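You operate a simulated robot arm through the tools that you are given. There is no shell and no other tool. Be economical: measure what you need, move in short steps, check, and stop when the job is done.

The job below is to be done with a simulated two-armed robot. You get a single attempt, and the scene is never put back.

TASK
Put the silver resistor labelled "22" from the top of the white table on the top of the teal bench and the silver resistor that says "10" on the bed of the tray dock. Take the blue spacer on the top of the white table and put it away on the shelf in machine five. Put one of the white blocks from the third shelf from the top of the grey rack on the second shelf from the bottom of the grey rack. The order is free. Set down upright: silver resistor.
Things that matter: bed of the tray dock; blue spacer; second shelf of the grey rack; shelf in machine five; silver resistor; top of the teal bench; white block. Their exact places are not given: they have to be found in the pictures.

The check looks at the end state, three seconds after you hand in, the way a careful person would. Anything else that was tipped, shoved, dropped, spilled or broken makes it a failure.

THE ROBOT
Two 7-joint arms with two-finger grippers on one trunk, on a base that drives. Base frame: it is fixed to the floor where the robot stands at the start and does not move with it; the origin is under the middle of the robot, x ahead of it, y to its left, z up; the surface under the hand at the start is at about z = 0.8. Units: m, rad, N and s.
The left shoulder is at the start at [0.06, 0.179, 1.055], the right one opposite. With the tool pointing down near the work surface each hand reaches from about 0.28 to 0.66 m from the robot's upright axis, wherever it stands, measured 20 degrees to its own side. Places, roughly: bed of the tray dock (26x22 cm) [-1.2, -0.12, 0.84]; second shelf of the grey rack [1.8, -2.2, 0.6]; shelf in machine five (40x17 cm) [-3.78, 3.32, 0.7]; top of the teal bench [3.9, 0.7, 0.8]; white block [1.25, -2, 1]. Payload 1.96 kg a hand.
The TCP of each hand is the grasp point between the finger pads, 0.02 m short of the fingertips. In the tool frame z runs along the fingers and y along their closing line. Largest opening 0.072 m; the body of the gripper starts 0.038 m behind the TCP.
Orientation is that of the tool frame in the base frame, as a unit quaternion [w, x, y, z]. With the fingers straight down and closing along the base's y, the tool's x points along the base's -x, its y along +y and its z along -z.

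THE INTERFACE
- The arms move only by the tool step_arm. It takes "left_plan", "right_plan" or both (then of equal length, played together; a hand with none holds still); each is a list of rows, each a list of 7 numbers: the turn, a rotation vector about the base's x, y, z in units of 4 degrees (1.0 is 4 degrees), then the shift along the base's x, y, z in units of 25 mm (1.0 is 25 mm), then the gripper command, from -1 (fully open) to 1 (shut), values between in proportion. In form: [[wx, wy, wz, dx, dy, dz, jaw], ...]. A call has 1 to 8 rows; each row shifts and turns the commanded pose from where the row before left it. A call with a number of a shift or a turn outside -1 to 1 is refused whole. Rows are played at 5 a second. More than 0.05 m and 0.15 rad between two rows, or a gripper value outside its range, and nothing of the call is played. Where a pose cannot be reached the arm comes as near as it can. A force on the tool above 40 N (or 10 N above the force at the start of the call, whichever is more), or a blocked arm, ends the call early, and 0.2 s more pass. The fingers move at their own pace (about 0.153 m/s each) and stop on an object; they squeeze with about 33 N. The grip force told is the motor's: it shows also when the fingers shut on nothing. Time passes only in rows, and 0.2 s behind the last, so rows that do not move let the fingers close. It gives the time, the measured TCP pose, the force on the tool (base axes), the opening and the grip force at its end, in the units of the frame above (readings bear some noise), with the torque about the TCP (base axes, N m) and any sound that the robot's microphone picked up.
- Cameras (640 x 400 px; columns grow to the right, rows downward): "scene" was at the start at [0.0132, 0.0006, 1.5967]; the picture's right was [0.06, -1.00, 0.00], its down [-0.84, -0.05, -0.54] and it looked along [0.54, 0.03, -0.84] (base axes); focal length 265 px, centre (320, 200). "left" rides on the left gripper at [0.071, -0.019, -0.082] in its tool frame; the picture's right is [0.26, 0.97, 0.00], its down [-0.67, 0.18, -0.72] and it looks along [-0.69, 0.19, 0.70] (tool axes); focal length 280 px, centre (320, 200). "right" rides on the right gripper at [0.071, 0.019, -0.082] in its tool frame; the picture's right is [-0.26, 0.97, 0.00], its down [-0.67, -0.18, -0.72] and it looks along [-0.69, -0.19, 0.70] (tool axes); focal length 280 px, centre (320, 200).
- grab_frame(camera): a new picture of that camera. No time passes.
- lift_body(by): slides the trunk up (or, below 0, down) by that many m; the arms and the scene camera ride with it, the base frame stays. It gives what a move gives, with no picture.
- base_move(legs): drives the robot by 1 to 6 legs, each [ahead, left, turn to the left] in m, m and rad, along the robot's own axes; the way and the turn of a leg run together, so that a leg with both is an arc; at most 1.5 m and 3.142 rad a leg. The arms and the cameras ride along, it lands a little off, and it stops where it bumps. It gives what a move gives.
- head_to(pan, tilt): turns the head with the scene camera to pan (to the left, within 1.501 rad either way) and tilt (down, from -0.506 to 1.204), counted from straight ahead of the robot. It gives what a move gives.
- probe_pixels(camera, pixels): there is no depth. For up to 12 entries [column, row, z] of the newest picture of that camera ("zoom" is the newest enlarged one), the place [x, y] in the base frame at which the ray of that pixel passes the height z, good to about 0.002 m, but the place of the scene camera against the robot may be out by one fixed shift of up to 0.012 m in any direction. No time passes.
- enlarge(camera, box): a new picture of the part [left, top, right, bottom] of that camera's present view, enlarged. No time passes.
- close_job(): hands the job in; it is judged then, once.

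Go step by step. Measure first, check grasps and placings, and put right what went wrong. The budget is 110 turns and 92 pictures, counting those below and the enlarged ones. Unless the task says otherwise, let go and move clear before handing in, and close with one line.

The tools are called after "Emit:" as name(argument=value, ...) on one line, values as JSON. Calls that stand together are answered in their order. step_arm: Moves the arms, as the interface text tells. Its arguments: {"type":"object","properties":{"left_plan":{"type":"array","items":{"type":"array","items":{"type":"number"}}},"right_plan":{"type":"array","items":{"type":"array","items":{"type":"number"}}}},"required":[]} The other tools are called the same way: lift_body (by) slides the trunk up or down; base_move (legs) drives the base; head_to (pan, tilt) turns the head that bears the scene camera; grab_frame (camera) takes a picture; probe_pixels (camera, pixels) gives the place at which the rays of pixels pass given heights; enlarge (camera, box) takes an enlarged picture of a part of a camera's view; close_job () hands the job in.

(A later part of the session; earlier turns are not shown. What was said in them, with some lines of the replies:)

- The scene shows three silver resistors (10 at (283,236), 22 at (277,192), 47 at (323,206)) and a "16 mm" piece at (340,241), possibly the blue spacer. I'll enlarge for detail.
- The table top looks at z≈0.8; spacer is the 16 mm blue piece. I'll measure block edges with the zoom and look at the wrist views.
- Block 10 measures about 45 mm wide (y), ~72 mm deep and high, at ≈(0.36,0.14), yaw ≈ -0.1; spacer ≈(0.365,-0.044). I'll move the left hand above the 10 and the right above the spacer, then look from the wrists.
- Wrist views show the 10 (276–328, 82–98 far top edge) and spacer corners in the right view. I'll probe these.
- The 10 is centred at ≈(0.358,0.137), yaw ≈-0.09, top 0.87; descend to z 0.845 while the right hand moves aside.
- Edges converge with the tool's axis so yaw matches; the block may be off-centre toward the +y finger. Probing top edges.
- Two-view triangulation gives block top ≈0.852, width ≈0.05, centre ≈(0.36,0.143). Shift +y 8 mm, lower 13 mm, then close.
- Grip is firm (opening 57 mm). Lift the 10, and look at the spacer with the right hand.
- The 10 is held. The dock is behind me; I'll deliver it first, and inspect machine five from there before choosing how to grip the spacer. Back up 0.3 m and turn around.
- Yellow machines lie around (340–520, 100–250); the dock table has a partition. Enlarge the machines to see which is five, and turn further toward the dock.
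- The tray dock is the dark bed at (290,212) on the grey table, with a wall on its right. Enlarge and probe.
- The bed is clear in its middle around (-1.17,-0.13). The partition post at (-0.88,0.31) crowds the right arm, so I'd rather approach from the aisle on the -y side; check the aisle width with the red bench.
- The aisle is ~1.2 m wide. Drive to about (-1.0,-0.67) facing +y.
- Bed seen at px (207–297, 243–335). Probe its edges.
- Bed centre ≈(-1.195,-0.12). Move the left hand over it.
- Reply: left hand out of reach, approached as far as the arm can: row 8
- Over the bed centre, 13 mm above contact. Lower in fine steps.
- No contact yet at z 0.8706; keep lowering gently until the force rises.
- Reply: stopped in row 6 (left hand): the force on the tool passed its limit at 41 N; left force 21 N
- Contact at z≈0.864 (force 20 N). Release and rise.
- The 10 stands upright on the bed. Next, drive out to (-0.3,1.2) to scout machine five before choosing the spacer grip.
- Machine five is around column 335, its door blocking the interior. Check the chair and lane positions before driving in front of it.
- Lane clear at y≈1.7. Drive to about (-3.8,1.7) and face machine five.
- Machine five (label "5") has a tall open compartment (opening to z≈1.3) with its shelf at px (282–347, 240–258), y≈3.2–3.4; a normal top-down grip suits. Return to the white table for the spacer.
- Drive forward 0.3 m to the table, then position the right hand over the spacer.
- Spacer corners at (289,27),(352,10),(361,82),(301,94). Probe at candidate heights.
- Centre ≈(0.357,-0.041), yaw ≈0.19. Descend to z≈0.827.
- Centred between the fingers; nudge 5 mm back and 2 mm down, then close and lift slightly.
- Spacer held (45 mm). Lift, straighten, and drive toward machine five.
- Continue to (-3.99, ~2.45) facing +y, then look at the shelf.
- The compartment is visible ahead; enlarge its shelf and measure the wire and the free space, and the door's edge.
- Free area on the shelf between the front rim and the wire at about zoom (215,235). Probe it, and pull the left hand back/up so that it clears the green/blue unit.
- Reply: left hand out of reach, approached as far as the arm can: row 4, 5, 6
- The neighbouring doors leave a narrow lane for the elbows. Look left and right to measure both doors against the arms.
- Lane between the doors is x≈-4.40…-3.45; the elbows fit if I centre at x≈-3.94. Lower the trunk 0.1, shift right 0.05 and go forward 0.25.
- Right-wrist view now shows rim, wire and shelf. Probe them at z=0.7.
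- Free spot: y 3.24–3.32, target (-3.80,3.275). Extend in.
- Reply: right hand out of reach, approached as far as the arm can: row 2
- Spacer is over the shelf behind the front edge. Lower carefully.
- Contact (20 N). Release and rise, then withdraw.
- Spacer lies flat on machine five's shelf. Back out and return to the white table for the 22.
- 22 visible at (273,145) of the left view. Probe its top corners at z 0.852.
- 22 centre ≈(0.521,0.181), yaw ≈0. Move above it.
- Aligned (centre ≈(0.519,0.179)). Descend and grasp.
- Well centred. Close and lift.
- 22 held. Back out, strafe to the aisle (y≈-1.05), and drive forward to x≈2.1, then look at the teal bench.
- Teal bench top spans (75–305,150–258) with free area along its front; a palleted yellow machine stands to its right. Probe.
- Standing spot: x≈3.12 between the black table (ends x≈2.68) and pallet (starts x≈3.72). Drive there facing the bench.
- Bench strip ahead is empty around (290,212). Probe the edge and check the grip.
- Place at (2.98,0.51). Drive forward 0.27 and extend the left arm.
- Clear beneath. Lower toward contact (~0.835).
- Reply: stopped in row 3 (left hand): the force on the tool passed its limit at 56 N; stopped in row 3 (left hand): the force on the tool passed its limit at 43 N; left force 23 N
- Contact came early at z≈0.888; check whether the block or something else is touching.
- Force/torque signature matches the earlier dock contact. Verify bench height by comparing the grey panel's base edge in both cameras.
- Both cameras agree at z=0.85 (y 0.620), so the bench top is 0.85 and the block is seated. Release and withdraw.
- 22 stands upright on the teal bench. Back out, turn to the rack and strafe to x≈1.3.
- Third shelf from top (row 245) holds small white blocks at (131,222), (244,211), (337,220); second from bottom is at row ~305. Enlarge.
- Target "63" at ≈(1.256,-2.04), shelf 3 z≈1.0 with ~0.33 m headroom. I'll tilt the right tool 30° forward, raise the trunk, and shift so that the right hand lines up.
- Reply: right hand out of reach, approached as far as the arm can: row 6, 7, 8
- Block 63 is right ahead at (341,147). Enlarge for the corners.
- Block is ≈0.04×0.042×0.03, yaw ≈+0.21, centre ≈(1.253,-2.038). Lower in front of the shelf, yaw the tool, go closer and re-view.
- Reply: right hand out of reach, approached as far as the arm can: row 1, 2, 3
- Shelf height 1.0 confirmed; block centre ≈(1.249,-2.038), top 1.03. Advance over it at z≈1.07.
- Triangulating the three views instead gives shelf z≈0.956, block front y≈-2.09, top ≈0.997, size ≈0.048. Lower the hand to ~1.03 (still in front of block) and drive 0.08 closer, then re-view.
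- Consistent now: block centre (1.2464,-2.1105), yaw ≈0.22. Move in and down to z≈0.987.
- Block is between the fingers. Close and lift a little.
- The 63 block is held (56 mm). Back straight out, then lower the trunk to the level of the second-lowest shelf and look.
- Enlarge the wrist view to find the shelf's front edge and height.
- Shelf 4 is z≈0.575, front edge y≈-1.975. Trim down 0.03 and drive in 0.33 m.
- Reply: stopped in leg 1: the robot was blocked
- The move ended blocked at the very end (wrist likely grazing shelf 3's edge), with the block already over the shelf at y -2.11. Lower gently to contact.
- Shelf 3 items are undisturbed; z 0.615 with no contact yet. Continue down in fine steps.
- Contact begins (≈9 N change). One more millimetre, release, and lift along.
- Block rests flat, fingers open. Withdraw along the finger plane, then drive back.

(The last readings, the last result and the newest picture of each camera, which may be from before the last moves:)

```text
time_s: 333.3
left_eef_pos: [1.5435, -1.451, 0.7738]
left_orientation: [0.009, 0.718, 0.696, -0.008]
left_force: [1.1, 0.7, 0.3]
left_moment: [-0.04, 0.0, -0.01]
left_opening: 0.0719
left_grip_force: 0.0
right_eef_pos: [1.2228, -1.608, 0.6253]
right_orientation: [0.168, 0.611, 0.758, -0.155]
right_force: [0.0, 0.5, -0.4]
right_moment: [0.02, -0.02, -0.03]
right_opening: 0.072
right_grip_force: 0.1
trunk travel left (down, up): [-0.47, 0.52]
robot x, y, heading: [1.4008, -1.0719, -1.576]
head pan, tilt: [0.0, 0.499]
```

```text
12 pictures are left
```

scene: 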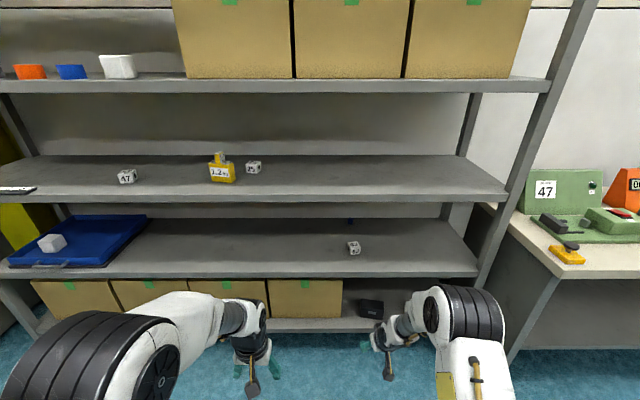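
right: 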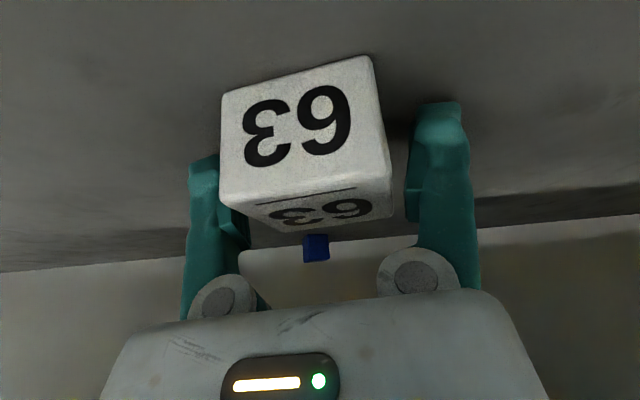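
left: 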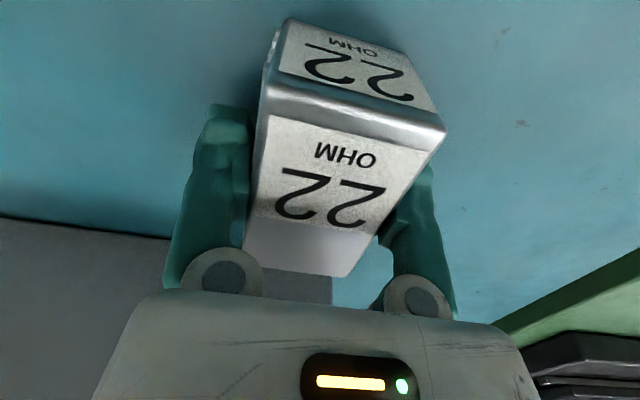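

The 63 block stands on the second shelf from the bottom at (353,247), and nothing else on the rack has moved. The other three placements were checked in their own pictures after release, so I'm handing in.

Emit:
close_job()

```text
The job is handed in.
```

I've handed in the job with all four items placed: the "22" resistor upright on the teal bench, the "10" upright on the tray dock bed, the blue spacer flat on machine five's shelf, and white block "63" on the second-lowest shelf of the grey rack. The arm was briefly blocked at the end of the drive into the rack, probably brushing the edge of the shelf above, but the items there looked undisturbed afterwards.
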